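You operate a simulated robot arm through the tools that you are given. There is no shell and no other tool.

Carry out the task below with a simulated two-armed robot. There is one attempt and no reset: what you move stays moved.

Task
Fit and clamp the gasket and spout that the card names.
Fine: shut both ring halves and turn the cam knob to TIGHT.

It is judged by the outcome, as a careful person would: the job done as asked, and still so three seconds after it is handed in. It fails if anything else is knocked over, pushed out of place, dropped, spilled or broken.

Robot
Two 7-joint arms with two-finger parallel grippers on one trunk that stands fixed in place. Base frame: the origin is at the foot of the trunk, x ahead of it, y to its left, z up; the work surface is at about z = 88. Lengths are in cm, angles in rad, forces in N, time in s.
The left shoulder is at [8, 13.1, 94.7], the right one opposite. With the tool pointing down near the work surface each hand reaches from about 38 to 84 cm from the base axis, measured 20 degrees to its own side. Payload 1.57 kg a hand.
The tool frame of a hand sits at the grasp point between the pads (the TCP): z along the fingers, y along the line on which they close. The tips reach 3 cm beyond it. The gripper opens to 11 cm. The fingers are 2.4 cm wide and 1.2 cm thick; the gripper's body (4.8 by 11.2 cm) begins 7.8 cm behind the TCP.
Orientation is told as [roll, pitch, yaw] about the base's x, y, z axes, in that order, counted from this pose: with the fingers straight down and closing along the base's y, the tool's x points along the base's -x, its y along +y and its z along -z.

Tools
- The arms move only by the tool servo_tool. It takes "left_series", "right_series" or both (then of equal length, played together; a hand with none holds still); each is a list of rows, each a list of 2 entries, a list of its own where there are three numbers: the shift along the tool's x, y, z in cm, then the turn, a rotation vector about the tool's x, y, z in rad. In form: [[[tx, ty, tz], [rx, ry, rz]], ...]. A call has 1 to 20 rows; each row is the pose to reach, as a shift and turn from the pose commanded when the call began, along the tool's axes at that moment. "left_fingers" and "right_fingers" are, for a hand that has rows, the opening in per cent of the stroke, from 0 (shut) to 100 (fully open), set as the call begins (left out, the last holds). Each row takes 0.2 s and may step no farther than 5 cm and 0.15 rad from the row before; otherwise, or with a gripper value out of range, the whole call is refused. Where a pose cannot be reached the arm comes as near as it can. A force on the tool above 40 N (or 10 N above the force at the start of the call, whichever is more), or a blocked arm, ends the call early, and 0.2 s more pass. Each finger travels about 10.8 cm/s and halts on what it meets, pressing with about 35 N; the grip force reading is that of the motor and also rises with nothing between the fingers. The clock runs only during rows and for 0.2 s after the last one: add rows that repeat a pose to give the fingers time. It gives the time, the measured TCP pose, the force on the tool (base axes), the opening and the grip force at its end, in the units of the frame above (readings bear some noise), with the torque about the TCP (base axes, N m) and any sound that the robot's microphone picked up, and new pictures: "show" is both (left out), scene, wrist or none (wrist: the cameras of the hands that moved).
- Cameras (640 x 400 px; columns grow to the right, rows downward): "scene" is now at [-5.97, 1.01, 144.41]; the picture's right is [0.10, -1.00, 0.00], its down [-0.46, -0.04, -0.89] and it looks along [0.88, 0.09, -0.46] (base axes); focal length 363 px, centre (320, 200). "left" rides on the left gripper at [7, -1.6, -14.1] in its tool frame; the picture's right is [0.23, 0.97, 0.00], its down [-0.85, 0.20, -0.48] and it looks along [-0.47, 0.11, 0.88] (tool axes); focal length 222 px, centre (320, 200). "right" rides on the right gripper at [7, 1.6, -14.1] in its tool frame; the picture's right is [-0.23, 0.97, 0.00], its down [-0.86, -0.20, -0.48] and it looks along [-0.47, -0.11, 0.88] (tool axes); focal length 222 px, centre (320, 200). There is no depth. A picture from a camera that has moved, and an enlarged one, comes with that camera's place and axes in the base frame and with its lens. The place of the scene camera against the robot may be out by one fixed shift of up to 2.5 cm in any direction.
- pan_tilt(pan, tilt): turns the head with the scene camera to pan (to the left, within 1.902 rad either way) and tilt (down, from -0.506 to 1.204), counted from straight ahead of the robot. It gives what a move gives, and a new picture of the scene camera.
- close_up(camera, box): a new picture of the part [left, top, right, bottom] of that camera's present view, enlarged. No time passes.
- job_done(): hands the job in; it is judged then, once.

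Places have to be worked out from the pictures, the camera data and where the tool is seen. Open the grippers and draw the arms clear of the work before you hand the job in, unless the task says otherwise.

The tools are called after "Request:" as name(argument=value, ...) on one line, values as JSON. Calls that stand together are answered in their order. servo_tool: Moves the arms, as the interface text tells. Its arguments: {"type":"object","properties":{"left_series":{"type":"array","items":{"type":"array"}},"left_fingers":{"type":"number"},"right_series":{"type":"array","items":{"type":"array"}},"right_fingers":{"type":"number"},"show":{"type":"string","enum":["both","scene","wrist","none"]}},"required":[]} The other tools are called the same way: pan_tilt (pan, tilt) turns the head that bears the scene camera; close_up (camera, box) takes an enlarged picture of a part of a camera's view; job_done () hands the job in.

At the start:

```text
time_s: 0.0
left_position: [47.26, 19.69, 125.19]
left_orientation: [-0.002, -0.001, 0.001]
left_ft_force: [0.7, -0.6, -0.6]
left_moment: [-0.02, -0.03, 0.03]
left_grip_width: 11.02
left_finger_force: 0.0
right_position: [46.74, -21.0, 125.31]
right_orientation: [0.0, 0.0, 0.002]
right_ft_force: [0.3, -0.7, 0.0]
right_moment: [-0.02, -0.02, -0.03]
right_grip_width: 10.99
right_finger_force: 0.1
head pan, tilt: [0.096, 0.476]
```

scene: 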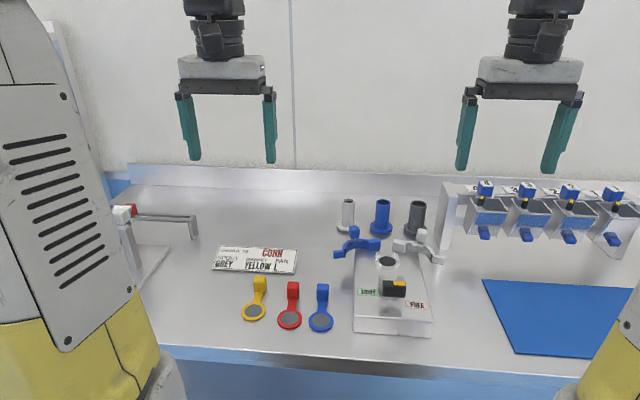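
right: 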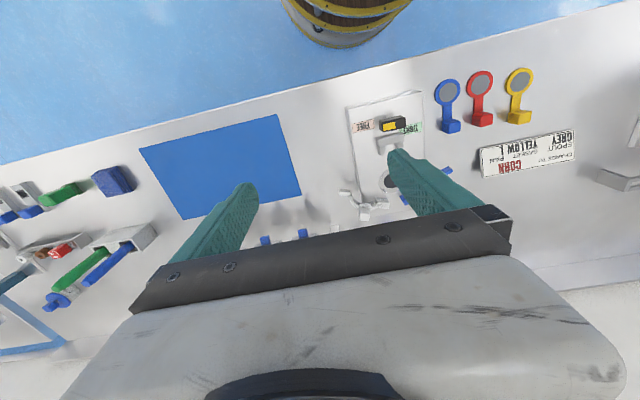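
left: 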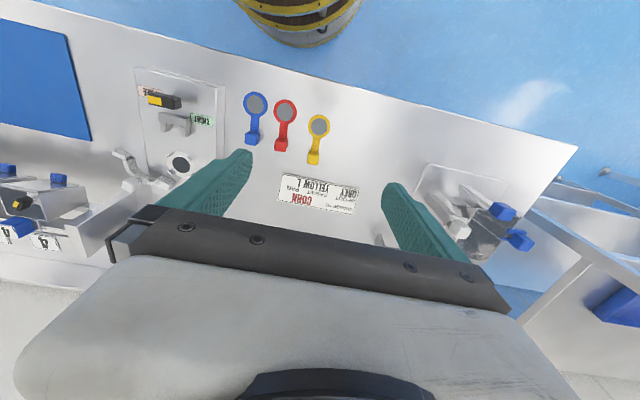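

I start by enlarging the card and the clamp to read and understand them.

Request:
close_up(camera="scene", box=[200, 230, 350, 340])

Request:
close_up(camera="scene", box=[320, 185, 460, 345])

Request:
close_up(camera="left", box=[90, 60, 390, 250])

Request:
close_up(camera="right", box=[320, 60, 600, 235])

```text
3.64 times, centred on (275, 285) of scene
camera zoom: at [-5.97, 1.01, 144.41], right [0.1, -1.0, 0.0], down [-0.46, -0.04, -0.89], along [0.88, 0.09, -0.46], focal length 1318 px, centre (484, -109)
```

zoom: 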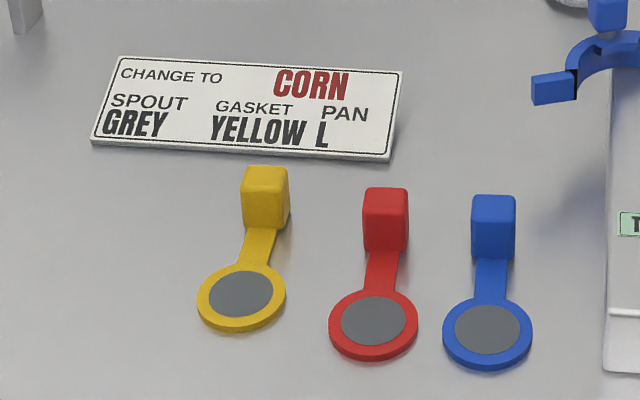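

```text
2.50 times, centred on (390, 265) of scene
camera zoom: at [-5.97, 1.01, 144.41], right [0.1, -1.0, 0.0], down [-0.46, -0.04, -0.89], along [0.88, 0.09, -0.46], focal length 906 px, centre (145, 38)
```

zoom: 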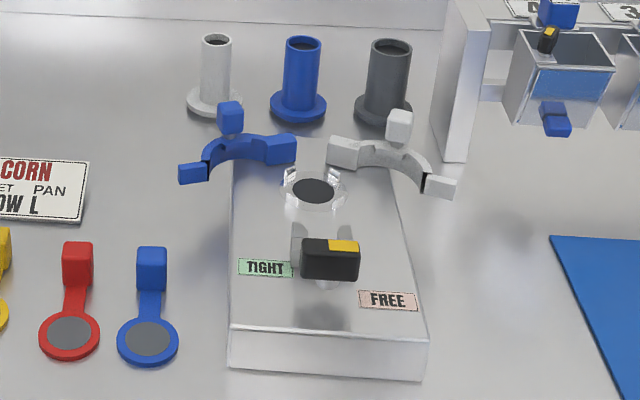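

```text
2.11 times, centred on (240, 155) of left
camera zoom: at [40.31, 18.12, 139.19], right [-0.23, 0.97, 0.0], down [0.85, 0.2, 0.48], along [0.47, 0.11, -0.88], focal length 468 px, centre (488, 295)
```

zoom: 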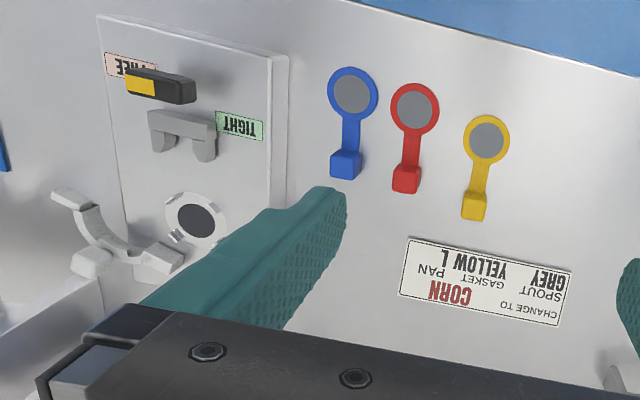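

```text
2.29 times, centred on (460, 148) of right
camera zoom: at [39.63, -19.48, 139.56], right [0.23, 0.97, 0.0], down [0.86, -0.2, 0.48], along [0.47, -0.11, -0.88], focal length 508 px, centre (0, 320)
```

zoom: 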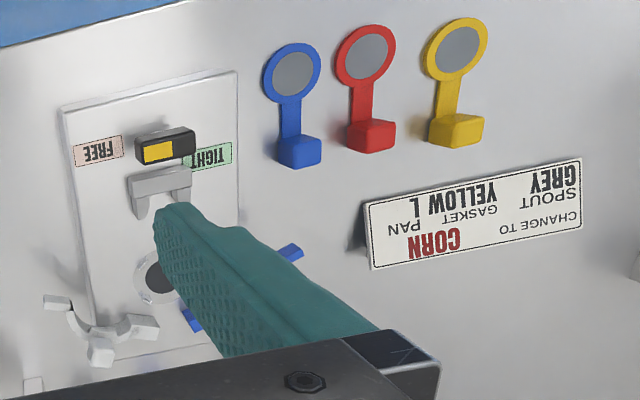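

The card asks for the grey spout and the yellow gasket. I move both hands nearer, staying well above everything, to look down with the wrist cameras at the clamp and the gaskets.

Request:
servo_tool(right_series=[[[-2.3, 2.2, 3], [0, 0, 0]], [[-4.6, 4.4, 6], [0, 0, 0]], [[-6.9, 6.6, 9], [0, 0, 0]], [[-9.2, 8.8, 12], [0, 0, 0]], [[-11.3, 11, 15.3], [0, 0, 0]], [[-11.3, 11, 15.3], [0, 0, 0]]], left_series=[[[-1, -0.4, 3.4], [0, 0, 0]], [[-2, -0.7, 6.8], [0, 0, 0]], [[-3, -1, 10.2], [0, 0, 0]], [[-4, -1.4, 13.6], [0, 0, 0]], [[-4.7, -1.7, 17], [0, 0, 0]], [[-4.7, -1.7, 17], [0, 0, 0]]])

```text
time_s: 1.4
left_position: [51.96, 17.69, 108.16]
left_orientation: [0.0, -0.002, -0.001]
left_ft_force: [0.3, 0.4, 0.2]
left_moment: [0.02, 0.02, 0.04]
left_grip_width: 11.0
left_finger_force: 0.2
right_position: [57.95, -9.97, 109.91]
right_orientation: [0.002, -0.001, 0.0]
right_ft_force: [0.0, 0.7, 0.1]
right_moment: [0.02, 0.04, 0.0]
right_grip_width: 10.99
right_finger_force: 0.1
head pan, tilt: [0.096, 0.476]
camera right: at [50.97, -8.48, 124.17], right [0.23, 0.97, 0.0], down [0.86, -0.2, 0.48], along [0.47, -0.11, -0.88], focal length 222 px, centre (320, 200)
camera left: at [44.92, 16.34, 122.2], right [-0.23, 0.97, 0.0], down [0.85, 0.2, 0.48], along [0.47, 0.11, -0.88], focal length 222 px, centre (320, 200)
```

scene: 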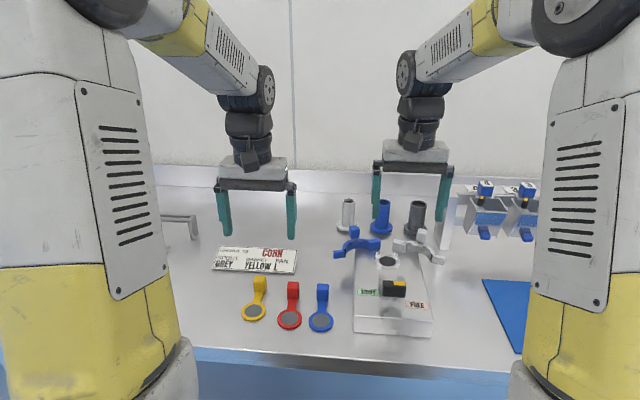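
right: 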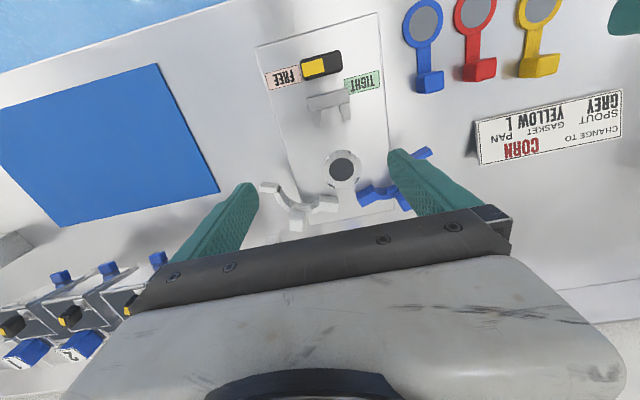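
left: 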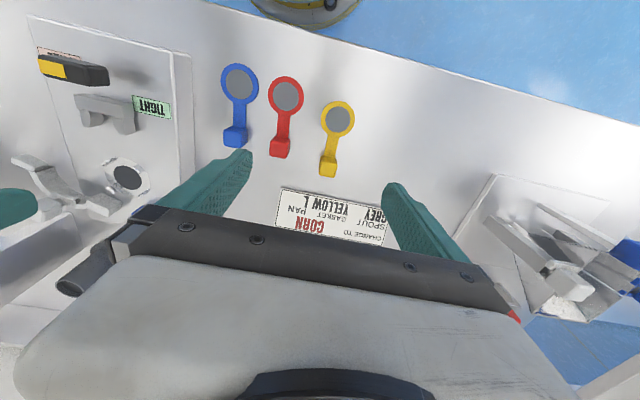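

Both wrist cameras now show the clamp and gaskets; I enlarge those parts for measuring.

Request:
close_up(camera="right", box=[240, 10, 450, 240])

Request:
close_up(camera="right", box=[250, 140, 440, 250])

Request:
close_up(camera="left", box=[210, 50, 370, 190])

Request:
close_up(camera="scene", box=[325, 190, 455, 275])

Request:
close_up(camera="scene", box=[345, 245, 445, 345])

Request:
close_up(camera="left", box=[0, 30, 200, 240])

```text
1.74 times, centred on (345, 125) of right
camera zoom: at [50.97, -8.48, 124.17], right [0.23, 0.97, 0.0], down [0.86, -0.2, 0.48], along [0.47, -0.11, -0.88], focal length 386 px, centre (276, 330)
```

zoom: 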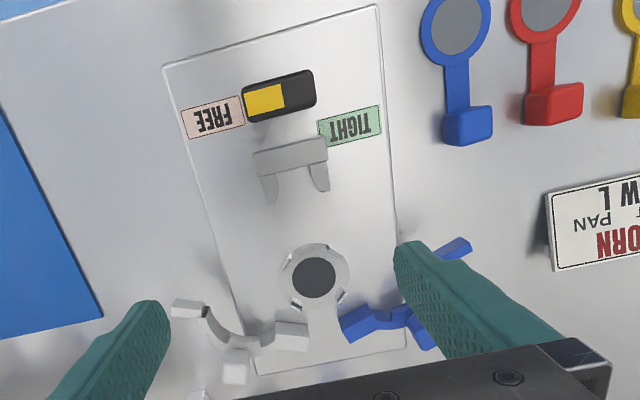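

```text
3.37 times, centred on (345, 195) of right
camera zoom: at [50.97, -8.48, 124.17], right [0.23, 0.97, 0.0], down [0.86, -0.2, 0.48], along [0.47, -0.11, -0.88], focal length 748 px, centre (236, 217)
```

zoom: 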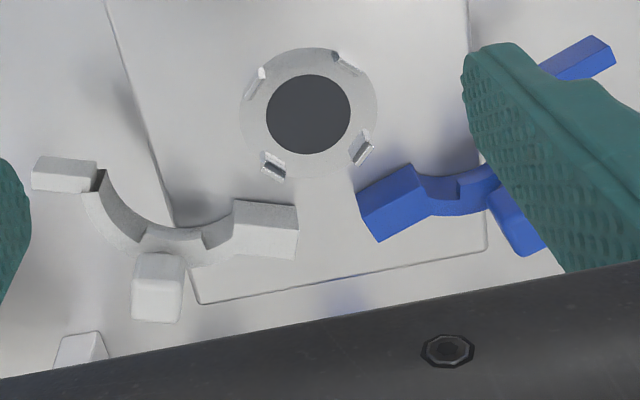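

```text
2.86 times, centred on (290, 120) of left
camera zoom: at [44.92, 16.34, 122.2], right [-0.23, 0.97, 0.0], down [0.85, 0.2, 0.48], along [0.47, 0.11, -0.88], focal length 635 px, centre (406, 429)
```

zoom: 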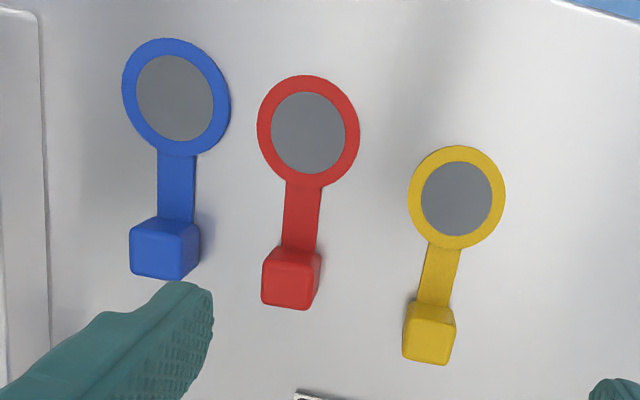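

```text
4.71 times, centred on (390, 232) of scene
camera zoom: at [-5.96, 1.01, 144.41], right [0.1, -1.0, 0.0], down [-0.46, -0.04, -0.89], along [0.88, 0.09, -0.46], focal length 1706 px, centre (-9, 47)
```

zoom: 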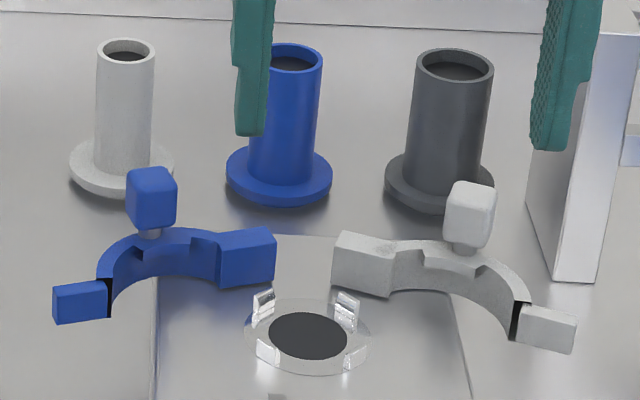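

```text
4.00 times, centred on (395, 295) of scene
camera zoom: at [-5.96, 1.01, 144.41], right [0.1, -1.0, 0.0], down [-0.46, -0.04, -0.89], along [0.88, 0.09, -0.46], focal length 1450 px, centre (20, -180)
```

zoom: 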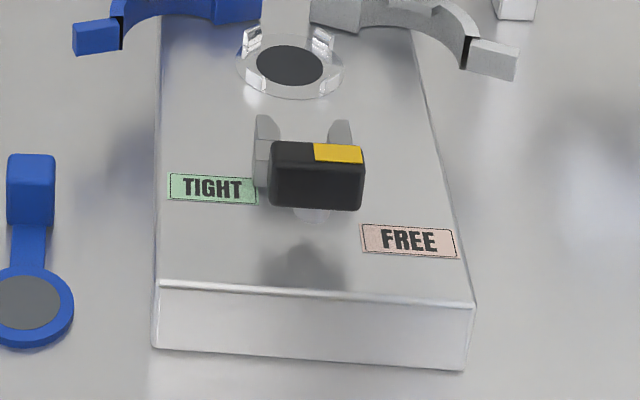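

```text
1.90 times, centred on (100, 135) of left
camera zoom: at [44.92, 16.34, 122.2], right [-0.23, 0.97, 0.0], down [0.85, 0.2, 0.48], along [0.47, 0.11, -0.88], focal length 423 px, centre (739, 324)
```

zoom: 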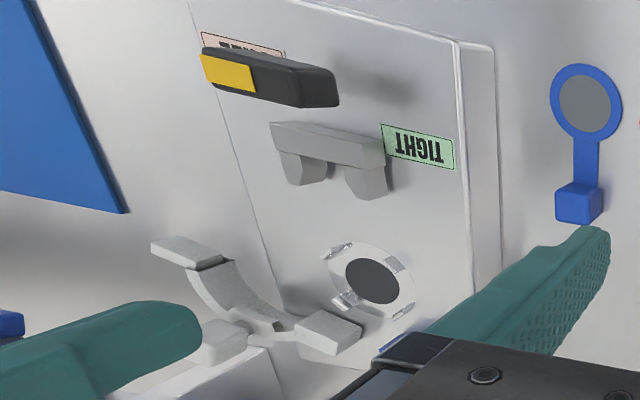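

The wrist views give port centre ≈ [63.8,-8.0,92], yellow tab ≈ [56.4,20.3]. I zoom tighter on the seat, hinges, fork and grey spout to understand heights.

Request:
close_up(camera="scene", box=[362, 240, 414, 274])

Request:
close_up(camera="right", box=[310, 140, 378, 184])

Request:
close_up(camera="scene", box=[395, 195, 445, 240])

Request:
close_up(camera="right", box=[250, 175, 350, 240])

Request:
close_up(camera="left", box=[0, 140, 150, 230])

Request:
close_up(camera="left", box=[310, 90, 370, 190])

```text
11.76 times, centred on (388, 257) of scene
camera zoom: at [-5.96, 1.01, 144.41], right [0.1, -1.0, 0.0], down [-0.46, -0.04, -0.89], along [0.88, 0.09, -0.46], focal length 4266 px, centre (-480, -471)
```

zoom: 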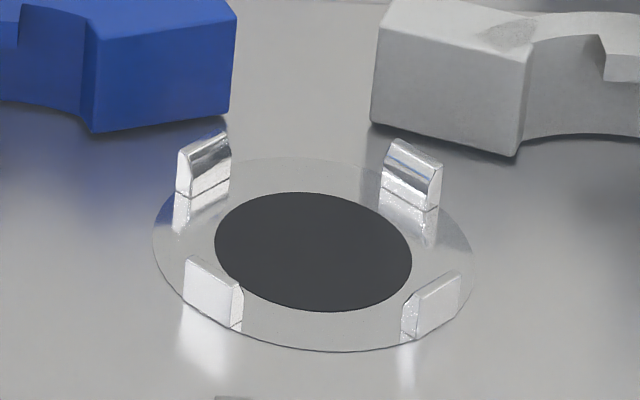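

```text
9.09 times, centred on (344, 162) of right
camera zoom: at [50.97, -8.48, 124.17], right [0.23, 0.97, 0.0], down [0.86, -0.2, 0.48], along [0.47, -0.11, -0.88], focal length 2019 px, centre (102, 546)
```

zoom: 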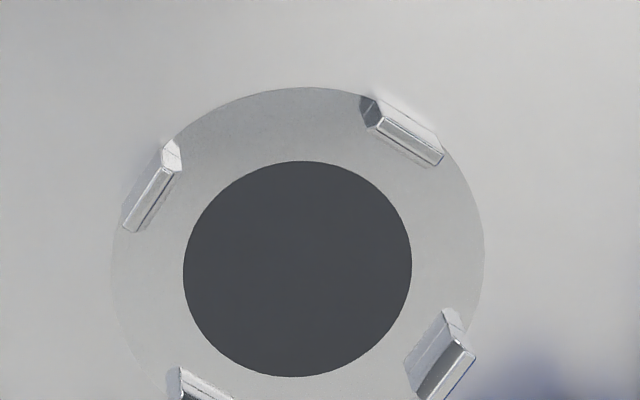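

```text
8.89 times, centred on (420, 218) of scene
camera zoom: at [-5.96, 1.01, 144.41], right [0.1, -1.0, 0.0], down [-0.46, -0.04, -0.89], along [0.88, 0.09, -0.46], focal length 3223 px, centre (-569, 44)
```

zoom: 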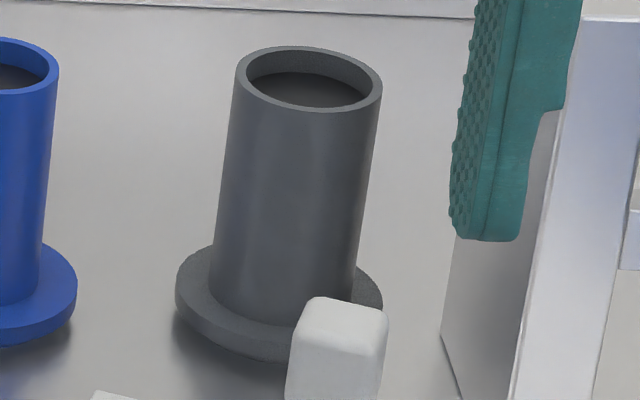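

```text
6.15 times, centred on (300, 208) of right
camera zoom: at [50.97, -8.48, 124.17], right [0.23, 0.97, 0.0], down [0.86, -0.2, 0.48], along [0.47, -0.11, -0.88], focal length 1367 px, centre (443, 154)
```

zoom: 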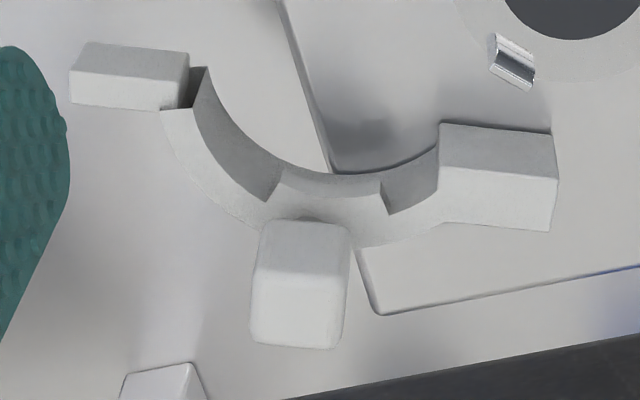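

```text
4.27 times, centred on (75, 185) of left
camera zoom: at [44.92, 16.34, 122.2], right [-0.23, 0.97, 0.0], down [0.85, 0.2, 0.48], along [0.47, 0.11, -0.88], focal length 948 px, centre (1365, 264)
```

zoom: 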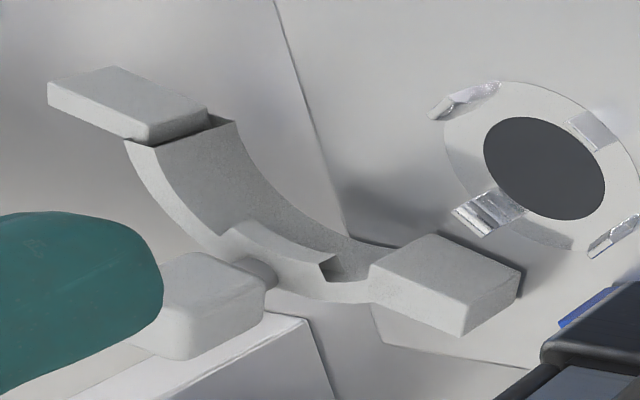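

```text
4.00 times, centred on (340, 140) of left
camera zoom: at [44.92, 16.34, 122.2], right [-0.23, 0.97, 0.0], down [0.85, 0.2, 0.48], along [0.47, 0.11, -0.88], focal length 888 px, centre (240, 440)
```

zoom: 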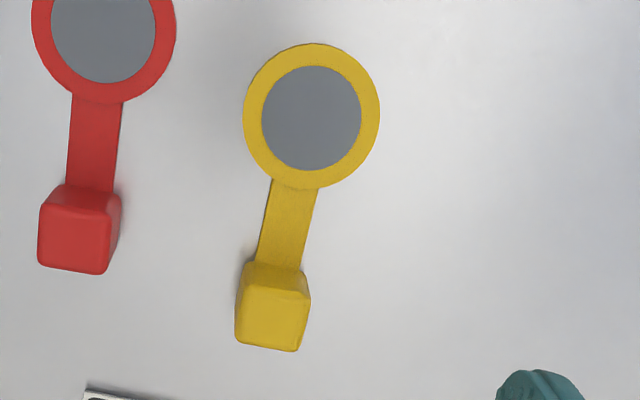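

The seat sits on a plate at z≈92, hinge blocks leave a ~3.3 cm gap at the back where the gasket strap must run, so I will lay the gasket with its tab pointing away (+x). I draw the right hand back and bring the left hand half-open above the yellow tab.

Request:
servo_tool(right_series=[[[0, 0, -4.5], [0, 0, 0]], [[3, -3, -7], [0, 0, 0]], [[5.5, -6, -9.5], [0, 0, 0]], [[8, -9, -11.5], [0, 0, 0]], [[11, -12, -13], [0, 0, 0]], [[14, -16, -13], [0, 0, 0]], [[14, -16, -13], [0, 0, 0]]], left_series=[[[-1, 0.6, 2], [0, 0, 0]], [[-2, 1.2, 4], [0, 0, 0]], [[-3, 1.8, 6], [0, 0, 0]], [[-4, 2.3, 8], [0, 0, 0]], [[-4.7, 2.55, 9.5], [0, 0, 0]], [[-4.7, 2.55, 11.2], [0, 0, 0]], [[-4.7, 2.55, 11.2], [0, 0, 0]]], left_fingers=50)

Request:
close_up(camera="left", box=[200, 80, 440, 230])

Request:
close_up(camera="scene", box=[190, 180, 350, 340])

```text
time_s: 3.0
left_position: [56.34, 20.55, 96.93]
left_orientation: [-0.001, 0.0, 0.0]
left_ft_force: [0.0, 0.2, -0.1]
left_moment: [0.01, -0.02, 0.02]
left_grip_width: 5.49
left_finger_force: 0.1
right_position: [44.24, -26.25, 122.94]
right_orientation: [0.001, 0.001, 0.001]
right_ft_force: [-0.3, -0.2, -0.5]
right_moment: [-0.01, -0.01, 0.02]
right_grip_width: 11.01
right_finger_force: 0.1
head pan, tilt: [0.096, 0.476]
camera right: at [37.13, -24.71, 137.2], right [0.23, 0.97, 0.0], down [0.86, -0.2, 0.48], along [0.47, -0.11, -0.88], focal length 222 px, centre (320, 200)
camera left: at [49.56, 19.02, 111.02], right [-0.23, 0.97, 0.0], down [0.85, 0.2, 0.48], along [0.47, 0.11, -0.88], focal length 222 px, centre (320, 200)
```

scene: 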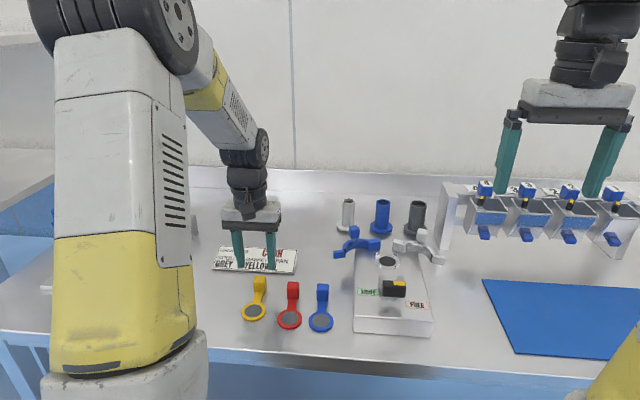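
right: 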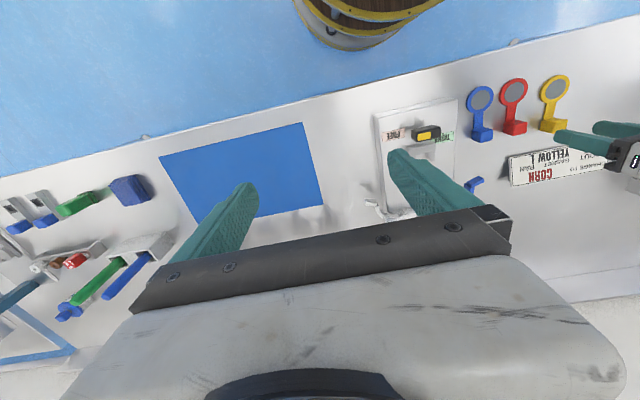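
left: 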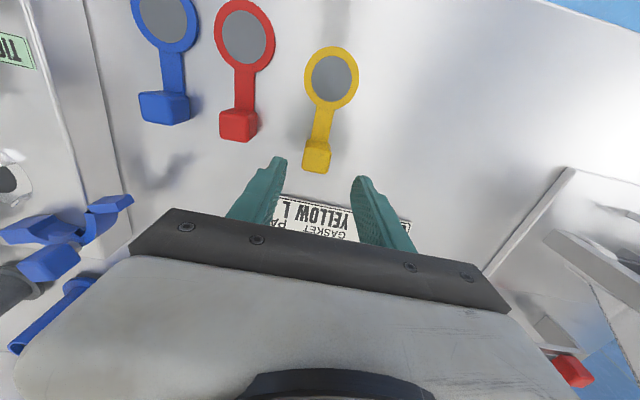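

```text
2.67 times, centred on (320, 155) of left
camera zoom: at [49.56, 19.02, 111.02], right [-0.23, 0.97, 0.0], down [0.85, 0.2, 0.48], along [0.47, 0.11, -0.88], focal length 592 px, centre (320, 320)
```

zoom: 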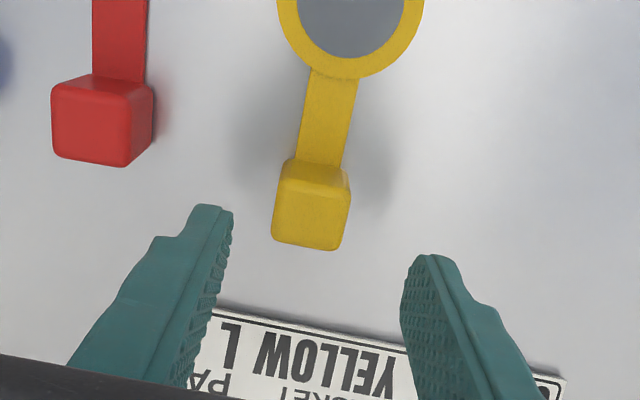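

```text
2.50 times, centred on (270, 260) of scene
camera zoom: at [-5.97, 1.01, 144.41], right [0.1, -1.0, 0.0], down [-0.46, -0.04, -0.89], along [0.88, 0.09, -0.46], focal length 906 px, centre (445, 50)
```

zoom: 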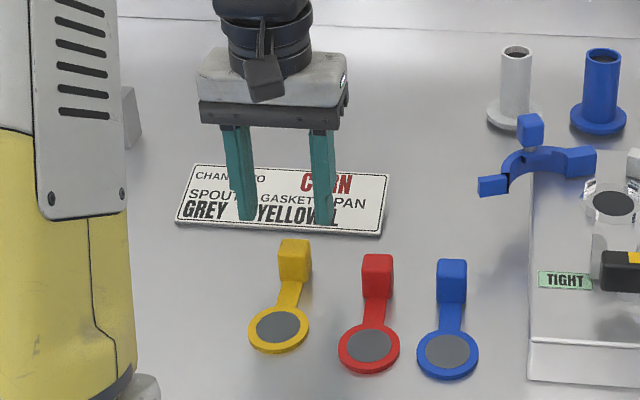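

The tab is about 0.4 cm to the −y side of the fingers' midline and 0.36 cm nearer than the TCP. I shift by that and go down, then close.

Request:
servo_tool(left_series=[[[-0.25, -0.4, 0], [0, 0, 0]], [[-0.25, -0.4, 2], [0, 0, 0]], [[-0.25, -0.4, 4], [0, 0, 0]], [[-0.25, -0.4, 5.2], [0, 0, 0]], [[-0.25, -0.4, 5.2], [0, 0, 0]]], show="wrist")

Request:
close_up(camera="left", box=[220, 20, 440, 230])

Request:
close_up(camera="scene", box=[215, 200, 315, 330])

```text
time_s: 4.2
left_position: [56.97, 20.07, 91.86]
left_orientation: [0.001, 0.0, 0.001]
left_ft_force: [-0.1, -0.5, 0.2]
left_moment: [0.01, 0.0, 0.01]
left_grip_width: 5.48
left_finger_force: 0.0
right_position: [44.22, -26.29, 122.91]
right_orientation: [-0.001, 0.001, 0.001]
right_ft_force: [1.0, 0.1, -0.7]
right_moment: [0.03, 0.02, 0.04]
right_grip_width: 10.98
right_finger_force: 0.1
head pan, tilt: [0.096, 0.476]
camera left: at [49.94, 18.55, 105.84], right [-0.23, 0.97, 0.0], down [0.85, 0.2, 0.48], along [0.47, 0.11, -0.88], focal length 222 px, centre (320, 200)
```

left: 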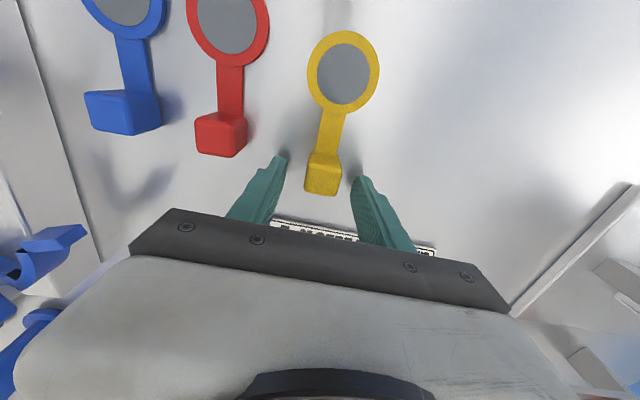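

```text
1.90 times, centred on (330, 125) of left
camera zoom: at [49.94, 18.55, 105.84], right [-0.23, 0.97, 0.0], down [0.85, 0.2, 0.48], along [0.47, 0.11, -0.88], focal length 423 px, centre (301, 343)
```

zoom: 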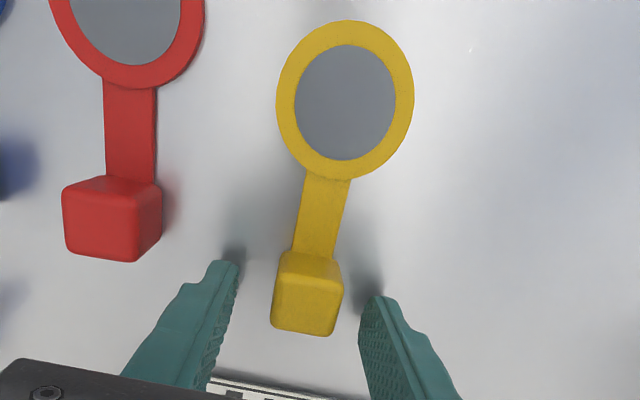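

```text
3.08 times, centred on (265, 265) of scene
camera zoom: at [-5.96, 1.0, 144.41], right [0.1, -1.0, 0.0], down [-0.46, -0.04, -0.89], along [0.88, 0.09, -0.46], focal length 1116 px, centre (489, 0)
```

zoom: 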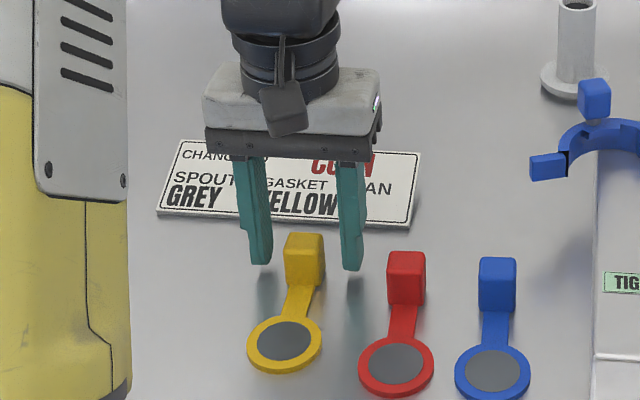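

The fingers straddle the tab with it about 0.7 cm to the near side, as wanted. I close on it.

Request:
servo_tool(left_series=[[[0, 0, 0], [0, 0, 0]], [[0, 0, 0], [0, 0, 0]], [[0, 0, 0], [0, 0, 0]], [[0, 0, 0], [0, 0, 0]]], left_fingers=0, show="wrist")

Request:
close_up(camera="left", box=[220, 20, 440, 230])

```text
time_s: 5.2
left_position: [56.87, 20.09, 91.74]
left_orientation: [-0.001, 0.0, 0.0]
left_ft_force: [-0.3, 0.5, -0.2]
left_moment: [0.02, 0.0, 0.02]
left_grip_width: 2.49
left_finger_force: 35.0
right_position: [44.15, -26.2, 122.98]
right_orientation: [0.0, 0.0, 0.0]
right_ft_force: [-0.1, 0.2, 0.0]
right_moment: [-0.02, 0.0, 0.0]
right_grip_width: 10.99
right_finger_force: 0.0
head pan, tilt: [0.096, 0.476]
camera left: at [49.94, 18.54, 105.85], right [-0.23, 0.97, 0.0], down [0.85, 0.2, 0.48], along [0.47, 0.11, -0.88], focal length 222 px, centre (320, 200)
```

left: 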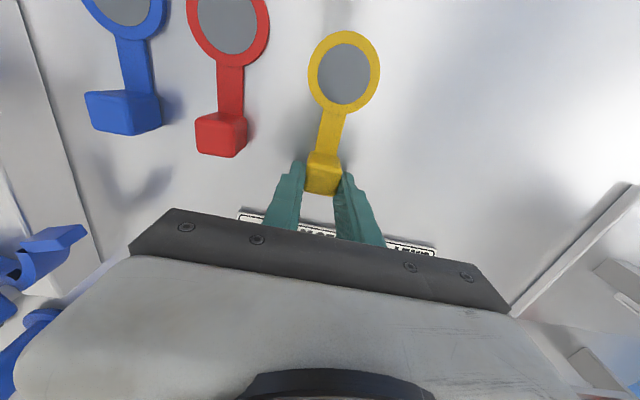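

```text
1.90 times, centred on (330, 125) of left
camera zoom: at [49.94, 18.54, 105.85], right [-0.23, 0.97, 0.0], down [0.85, 0.2, 0.48], along [0.47, 0.11, -0.88], focal length 423 px, centre (301, 343)
```

zoom: 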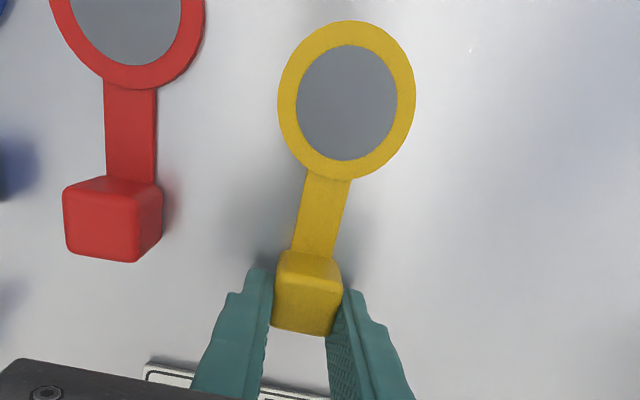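

Gripped at 2.5 cm; the ring centre lies ≈7.6 cm nearer than the TCP. I lift it high, then carry it over to above the port.

Request:
servo_tool(left_series=[[[0, 0, -2], [0, 0, 0]], [[0, 0, -5], [0, 0, 0]], [[0, 0, -8], [0, 0, 0]], [[0, 0, -11], [0, 0, 0]], [[0, 0, -14], [0, 0, 0]], [[-1.45, -2.8, -14], [0, 0, 0]], [[-2.9, -5.6, -14], [0, 0, 0]], [[-4.35, -8.4, -14], [0, 0, 0]], [[-5.8, -11.2, -14], [0, 0, 0]], [[-7.25, -14, -14], [0, 0, 0]], [[-8.7, -16.8, -14], [0, 0, 0]], [[-10.15, -19.6, -14], [0, 0, 0]], [[-11.6, -22.4, -14], [0, 0, 0]], [[-13, -25.2, -14], [0, 0, 0]], [[-14.45, -27.8, -14], [0, 0, 0]], [[-14.45, -27.8, -14], [0, 0, 0]], [[-14.45, -27.8, -14], [0, 0, 0]]])

Request:
close_up(camera="left", box=[180, 40, 460, 215])

Request:
close_up(camera="scene", box=[320, 150, 470, 290])

```text
time_s: 8.8
left_position: [71.29, -7.74, 105.7]
left_orientation: [0.0, -0.001, -0.001]
left_ft_force: [0.0, 1.4, -0.4]
left_moment: [-0.02, -0.03, 0.04]
left_grip_width: 2.46
left_finger_force: 34.6
right_position: [44.22, -26.25, 123.07]
right_orientation: [0.0, 0.0, 0.002]
right_ft_force: [-0.3, -0.4, 0.3]
right_moment: [-0.01, 0.02, -0.01]
right_grip_width: 11.0
right_finger_force: 0.1
head pan, tilt: [0.096, 0.476]
camera left: at [64.38, -9.14, 119.83], right [-0.23, 0.97, 0.0], down [0.86, 0.2, 0.48], along [0.47, 0.11, -0.88], focal length 222 px, centre (320, 200)
```

scene: 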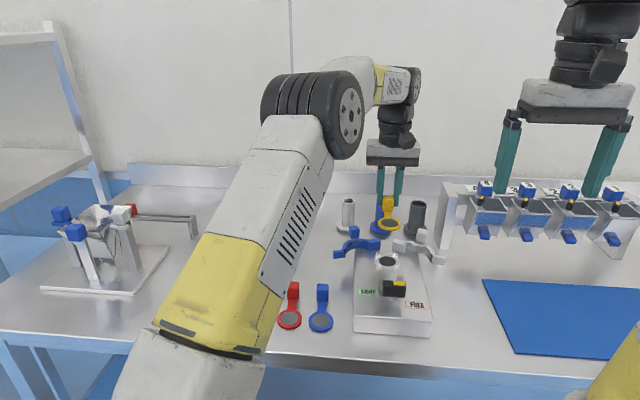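
left: 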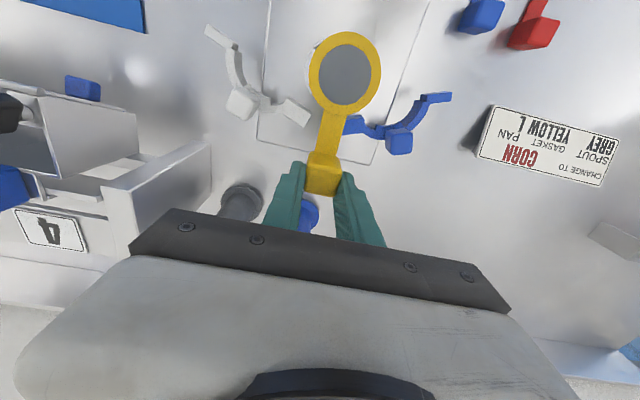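

```text
2.29 times, centred on (320, 128) of left
camera zoom: at [64.38, -9.14, 119.83], right [-0.23, 0.97, 0.0], down [0.86, 0.2, 0.48], along [0.47, 0.11, -0.88], focal length 508 px, centre (320, 366)
```

zoom: 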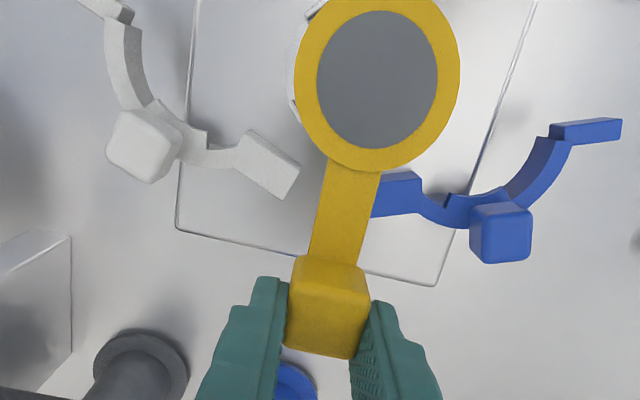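

```text
2.86 times, centred on (395, 220) of scene
camera zoom: at [-5.96, 1.0, 144.41], right [0.1, -1.0, 0.0], down [-0.46, -0.04, -0.89], along [0.88, 0.09, -0.46], focal length 1036 px, centre (106, 143)
```

zoom: 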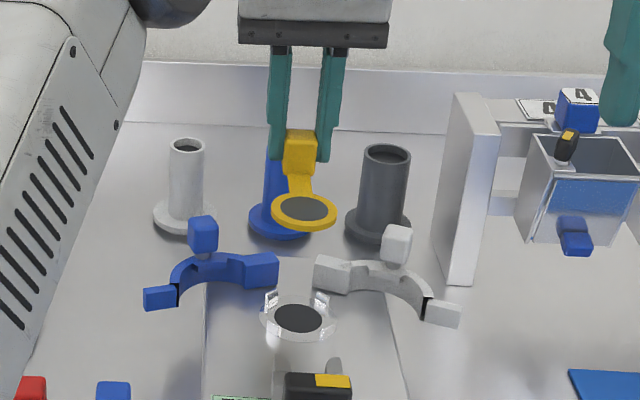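

The gasket hangs level above the seat, strap straight along +x. I lower to about 2 cm above the posts and look again.

Request:
servo_tool(left_series=[[[0, -0.15, 2], [0, 0, 0]], [[0, -0.15, 4], [0, 0, 0]], [[0, -0.15, 6], [0, 0, 0]], [[0, -0.15, 6.8], [0, 0, 0]], [[0, -0.15, 6.8], [0, 0, 0]], [[0, -0.15, 6.8], [0, 0, 0]]], show="wrist")

Request:
close_up(camera="left", box=[270, 10, 430, 120])

Request:
close_up(camera="left", box=[210, 80, 430, 220])

Request:
close_up(camera="scene", box=[350, 220, 426, 275])

```text
time_s: 10.2
left_position: [71.27, -7.61, 98.85]
left_orientation: [0.0, 0.0, 0.002]
left_ft_force: [-0.2, 0.3, -0.4]
left_moment: [0.02, -0.01, -0.03]
left_grip_width: 2.48
left_finger_force: 35.1
right_position: [44.23, -26.16, 123.09]
right_orientation: [-0.001, 0.0, 0.0]
right_ft_force: [0.6, -0.1, 0.1]
right_moment: [0.04, 0.03, 0.02]
right_grip_width: 10.98
right_finger_force: 0.2
head pan, tilt: [0.096, 0.476]
camera left: at [64.41, -9.27, 113.03], right [-0.23, 0.97, 0.0], down [0.85, 0.2, 0.48], along [0.47, 0.11, -0.88], focal length 222 px, centre (320, 200)
```

left: 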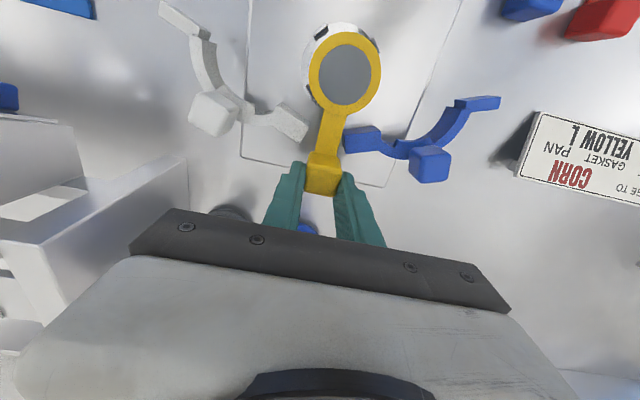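

```text
3.64 times, centred on (350, 65) of left
camera zoom: at [64.41, -9.27, 113.03], right [-0.23, 0.97, 0.0], down [0.85, 0.2, 0.48], along [0.47, 0.11, -0.88], focal length 808 px, centre (211, 691)
```

zoom: 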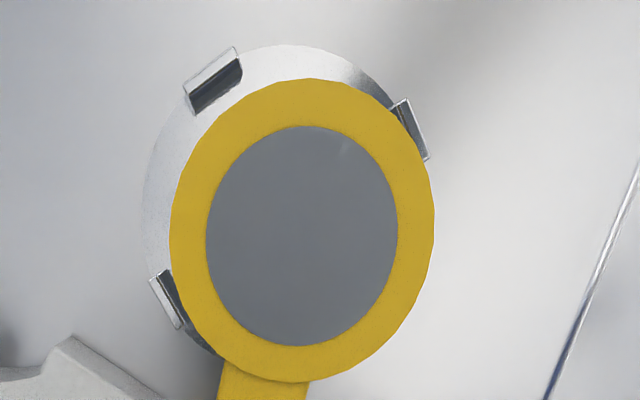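

```text
2.86 times, centred on (320, 150) of left
camera zoom: at [64.41, -9.27, 113.03], right [-0.23, 0.97, 0.0], down [0.85, 0.2, 0.48], along [0.47, 0.11, -0.88], focal length 635 px, centre (320, 343)
```

zoom: 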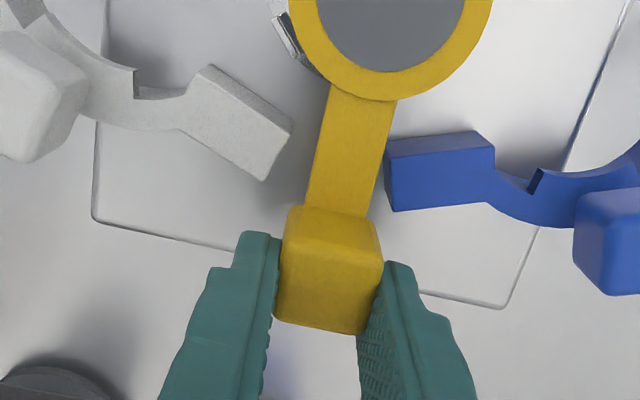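

```text
7.27 times, centred on (388, 248) of scene
camera zoom: at [-5.96, 1.0, 144.41], right [0.1, -1.0, 0.0], down [-0.46, -0.04, -0.89], along [0.88, 0.09, -0.46], focal length 2637 px, centre (-174, -146)
```

zoom: 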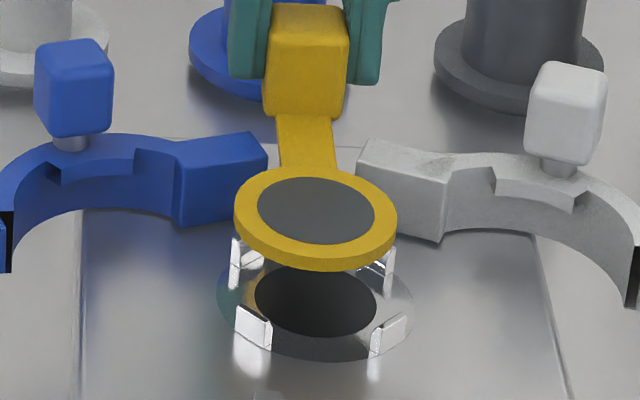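

Seen from straight above, the ring is about 0.38 cm too far in +x and 0.1 cm in +y relative to the posts. I correct and lower a little more, then re-check.

Request:
servo_tool(left_series=[[[0.38, -0.1, 0], [0, 0, 0]], [[0.38, -0.1, 0.6], [0, 0, 0]], [[0.38, -0.1, 1.0], [0, 0, 0]], [[0.38, -0.1, 1.0], [0, 0, 0]], [[0.38, -0.1, 1.0], [0, 0, 0]]], show="none")

Request:
close_up(camera="left", box=[270, 10, 430, 120])

Request:
close_up(camera="scene", box=[350, 220, 426, 275])

```text
time_s: 11.4
left_position: [70.93, -7.92, 97.88]
left_orientation: [0.0, -0.001, 0.0]
left_ft_force: [-0.2, 0.4, -0.5]
left_moment: [0.02, 0.01, 0.0]
left_grip_width: 2.47
left_finger_force: 35.3
right_position: [44.16, -26.18, 123.01]
right_orientation: [0.001, 0.0, -0.001]
right_ft_force: [0.0, -0.2, -0.1]
right_moment: [-0.01, 0.02, 0.01]
right_grip_width: 11.01
right_finger_force: 0.0
head pan, tilt: [0.096, 0.476]
```

```text
3.64 times, centred on (350, 65) of left
camera zoom: at [64.01, -9.45, 111.97], right [-0.23, 0.97, 0.0], down [0.86, 0.2, 0.48], along [0.47, 0.11, -0.88], focal length 808 px, centre (211, 691)
```

zoom: 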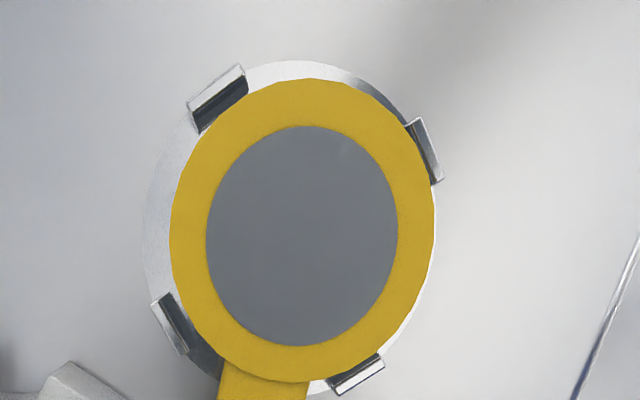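

```text
7.27 times, centred on (388, 248) of scene
camera zoom: at [-5.96, 1.0, 144.41], right [0.1, -1.0, 0.0], down [-0.46, -0.04, -0.89], along [0.88, 0.09, -0.46], focal length 2637 px, centre (-174, -146)
```

zoom: 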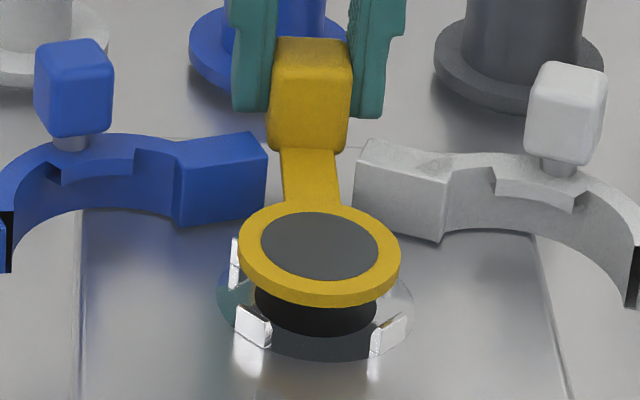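

The ring is now within 0.1 cm of centre. I nudge it and lower in small steps, watching the force.

Request:
servo_tool(left_series=[[[-0.07, -0.07, 0], [0, 0, 0]], [[-0.07, -0.07, 0.4], [0, 0, 0]], [[-0.07, -0.07, 0.8], [0, 0, 0]], [[-0.07, -0.07, 1.2], [0, 0, 0]], [[-0.07, -0.07, 1.2], [0, 0, 0]]], show="none")

Request:
close_up(camera="left", box=[270, 10, 430, 120])

Request:
close_up(camera="scene", box=[350, 220, 426, 275])

```text
time_s: 12.6
left_position: [70.97, -8.04, 96.65]
left_orientation: [-0.002, 0.001, 0.0]
left_ft_force: [0.1, 0.7, -0.3]
left_moment: [-0.03, -0.05, 0.02]
left_grip_width: 2.48
left_finger_force: 35.4
right_position: [44.2, -26.2, 122.95]
right_orientation: [0.0, 0.0, 0.001]
right_ft_force: [-1.0, 0.0, 0.7]
right_moment: [0.0, -0.02, 0.02]
right_grip_width: 11.01
right_finger_force: 0.0
head pan, tilt: [0.096, 0.476]
```

```text
3.64 times, centred on (350, 65) of left
camera zoom: at [64.09, -9.56, 110.72], right [-0.23, 0.97, 0.0], down [0.86, 0.2, 0.48], along [0.47, 0.11, -0.88], focal length 808 px, centre (211, 691)
```

zoom: 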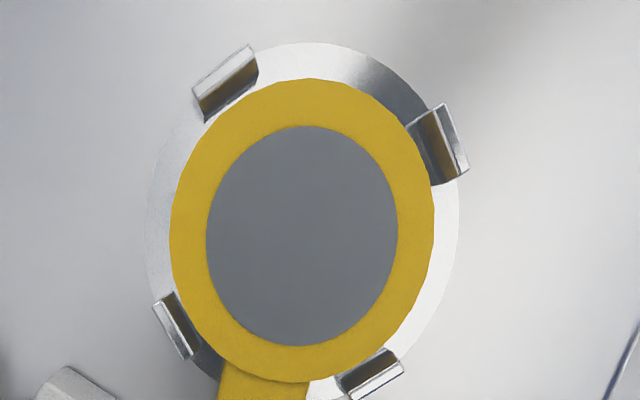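

```text
7.27 times, centred on (388, 248) of scene
camera zoom: at [-5.96, 1.0, 144.41], right [0.1, -1.0, 0.0], down [-0.46, -0.04, -0.89], along [0.88, 0.09, -0.46], focal length 2637 px, centre (-174, -146)
```

zoom: 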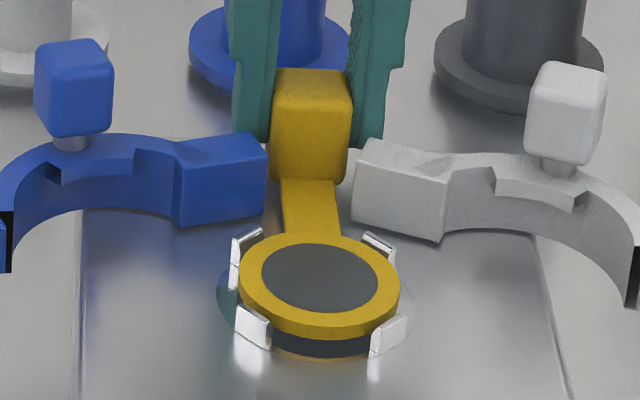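

It is entering between the posts, well centred and with no contact force. I continue down to contact.

Request:
servo_tool(left_series=[[[0, 0, 0.2], [0, 0, 0]], [[0, 0, 0.4], [0, 0, 0]], [[0, 0, 0.6], [0, 0, 0]], [[0, 0, 0.6], [0, 0, 0]]], show="none")

Request:
close_up(camera="scene", box=[350, 220, 426, 275])

```text
time_s: 13.6
left_position: [71.0, -8.01, 96.22]
left_orientation: [-0.002, 0.0, 0.001]
left_ft_force: [-0.6, 1.0, 15.6]
left_moment: [0.07, 0.68, 0.0]
left_grip_width: 2.48
left_finger_force: 35.1
right_position: [44.18, -26.15, 122.95]
right_orientation: [-0.002, -0.001, 0.0]
right_ft_force: [0.5, 0.1, -0.1]
right_moment: [0.02, -0.03, -0.01]
right_grip_width: 11.02
right_finger_force: 0.0
head pan, tilt: [0.096, 0.476]
```

```text
7.27 times, centred on (388, 248) of scene
camera zoom: at [-6.01, 1.01, 144.41], right [0.1, -1.0, 0.0], down [-0.46, -0.04, -0.89], along [0.88, 0.09, -0.46], focal length 2637 px, centre (-174, -146)
```

zoom: 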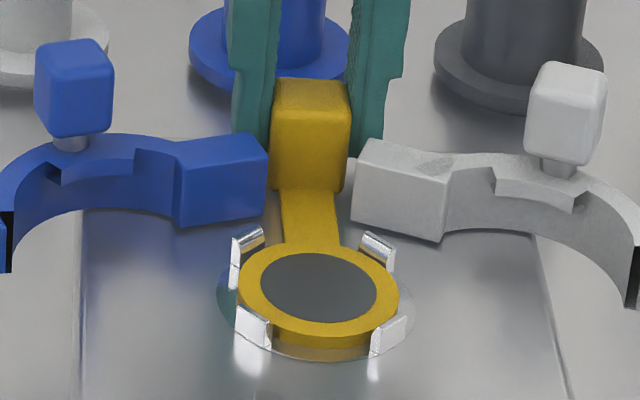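

It has touched down (15 N upward). I ease off slightly, open the fingers a little, then look.

Request:
servo_tool(left_series=[[[0, 0, -0.12], [0, 0, 0]], [[0, 0, -0.12], [0, 0, 0]]], show="none")

Request:
servo_tool(left_series=[[[0, 0, 0], [0, 0, 0]], [[0, 0, 0], [0, 0, 0]], [[0, 0, 0], [0, 0, 0]]], left_fingers=33, show="none")

Request:
close_up(camera="scene", box=[350, 220, 426, 275])

Request:
close_up(camera="left", box=[220, 10, 460, 220])

```text
time_s: 14.2
left_position: [71.03, -8.04, 96.28]
left_orientation: [0.001, -0.003, 0.002]
left_ft_force: [1.0, 1.0, 12.7]
left_moment: [0.03, 0.02, -0.03]
left_grip_width: 2.46
left_finger_force: 35.1
right_position: [44.22, -26.2, 122.98]
right_orientation: [0.0, -0.002, -0.003]
right_ft_force: [-0.3, -0.3, -0.3]
right_moment: [-0.02, 0.0, -0.01]
right_grip_width: 10.99
right_finger_force: 0.1
head pan, tilt: [0.096, 0.476]
```

```text
time_s: 15.0
left_position: [71.01, -8.19, 96.24]
left_orientation: [0.0, 0.001, 0.0]
left_ft_force: [0.0, 0.1, -0.2]
left_moment: [-0.03, 0.0, 0.02]
left_grip_width: 3.63
left_finger_force: 0.0
right_position: [44.21, -26.28, 122.91]
right_orientation: [0.0, 0.0, 0.001]
right_ft_force: [1.0, 0.4, -0.3]
right_moment: [-0.03, 0.0, 0.04]
right_grip_width: 10.99
right_finger_force: 0.0
head pan, tilt: [0.096, 0.476]
```

```text
7.27 times, centred on (388, 248) of scene
camera zoom: at [-5.96, 1.0, 144.41], right [0.1, -1.0, 0.0], down [-0.46, -0.04, -0.89], along [0.88, 0.09, -0.46], focal length 2637 px, centre (-174, -146)
```

zoom: 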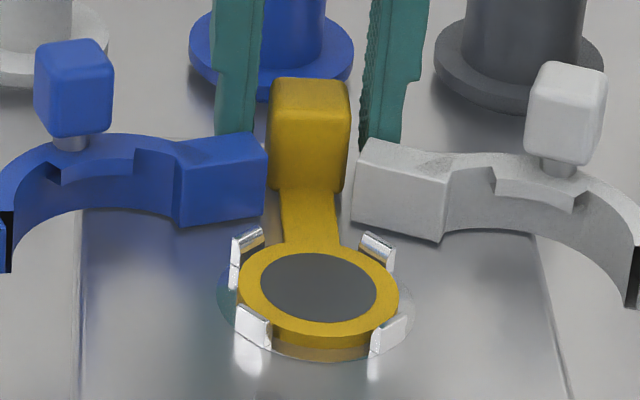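

```text
1.90 times, centred on (340, 115) of left
camera zoom: at [64.07, -9.58, 110.26], right [-0.23, 0.97, 0.0], down [0.86, 0.2, 0.48], along [0.47, 0.11, -0.88], focal length 423 px, centre (282, 362)
```

zoom: 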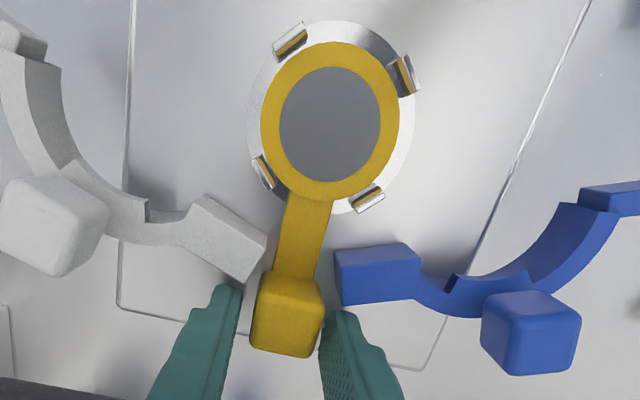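

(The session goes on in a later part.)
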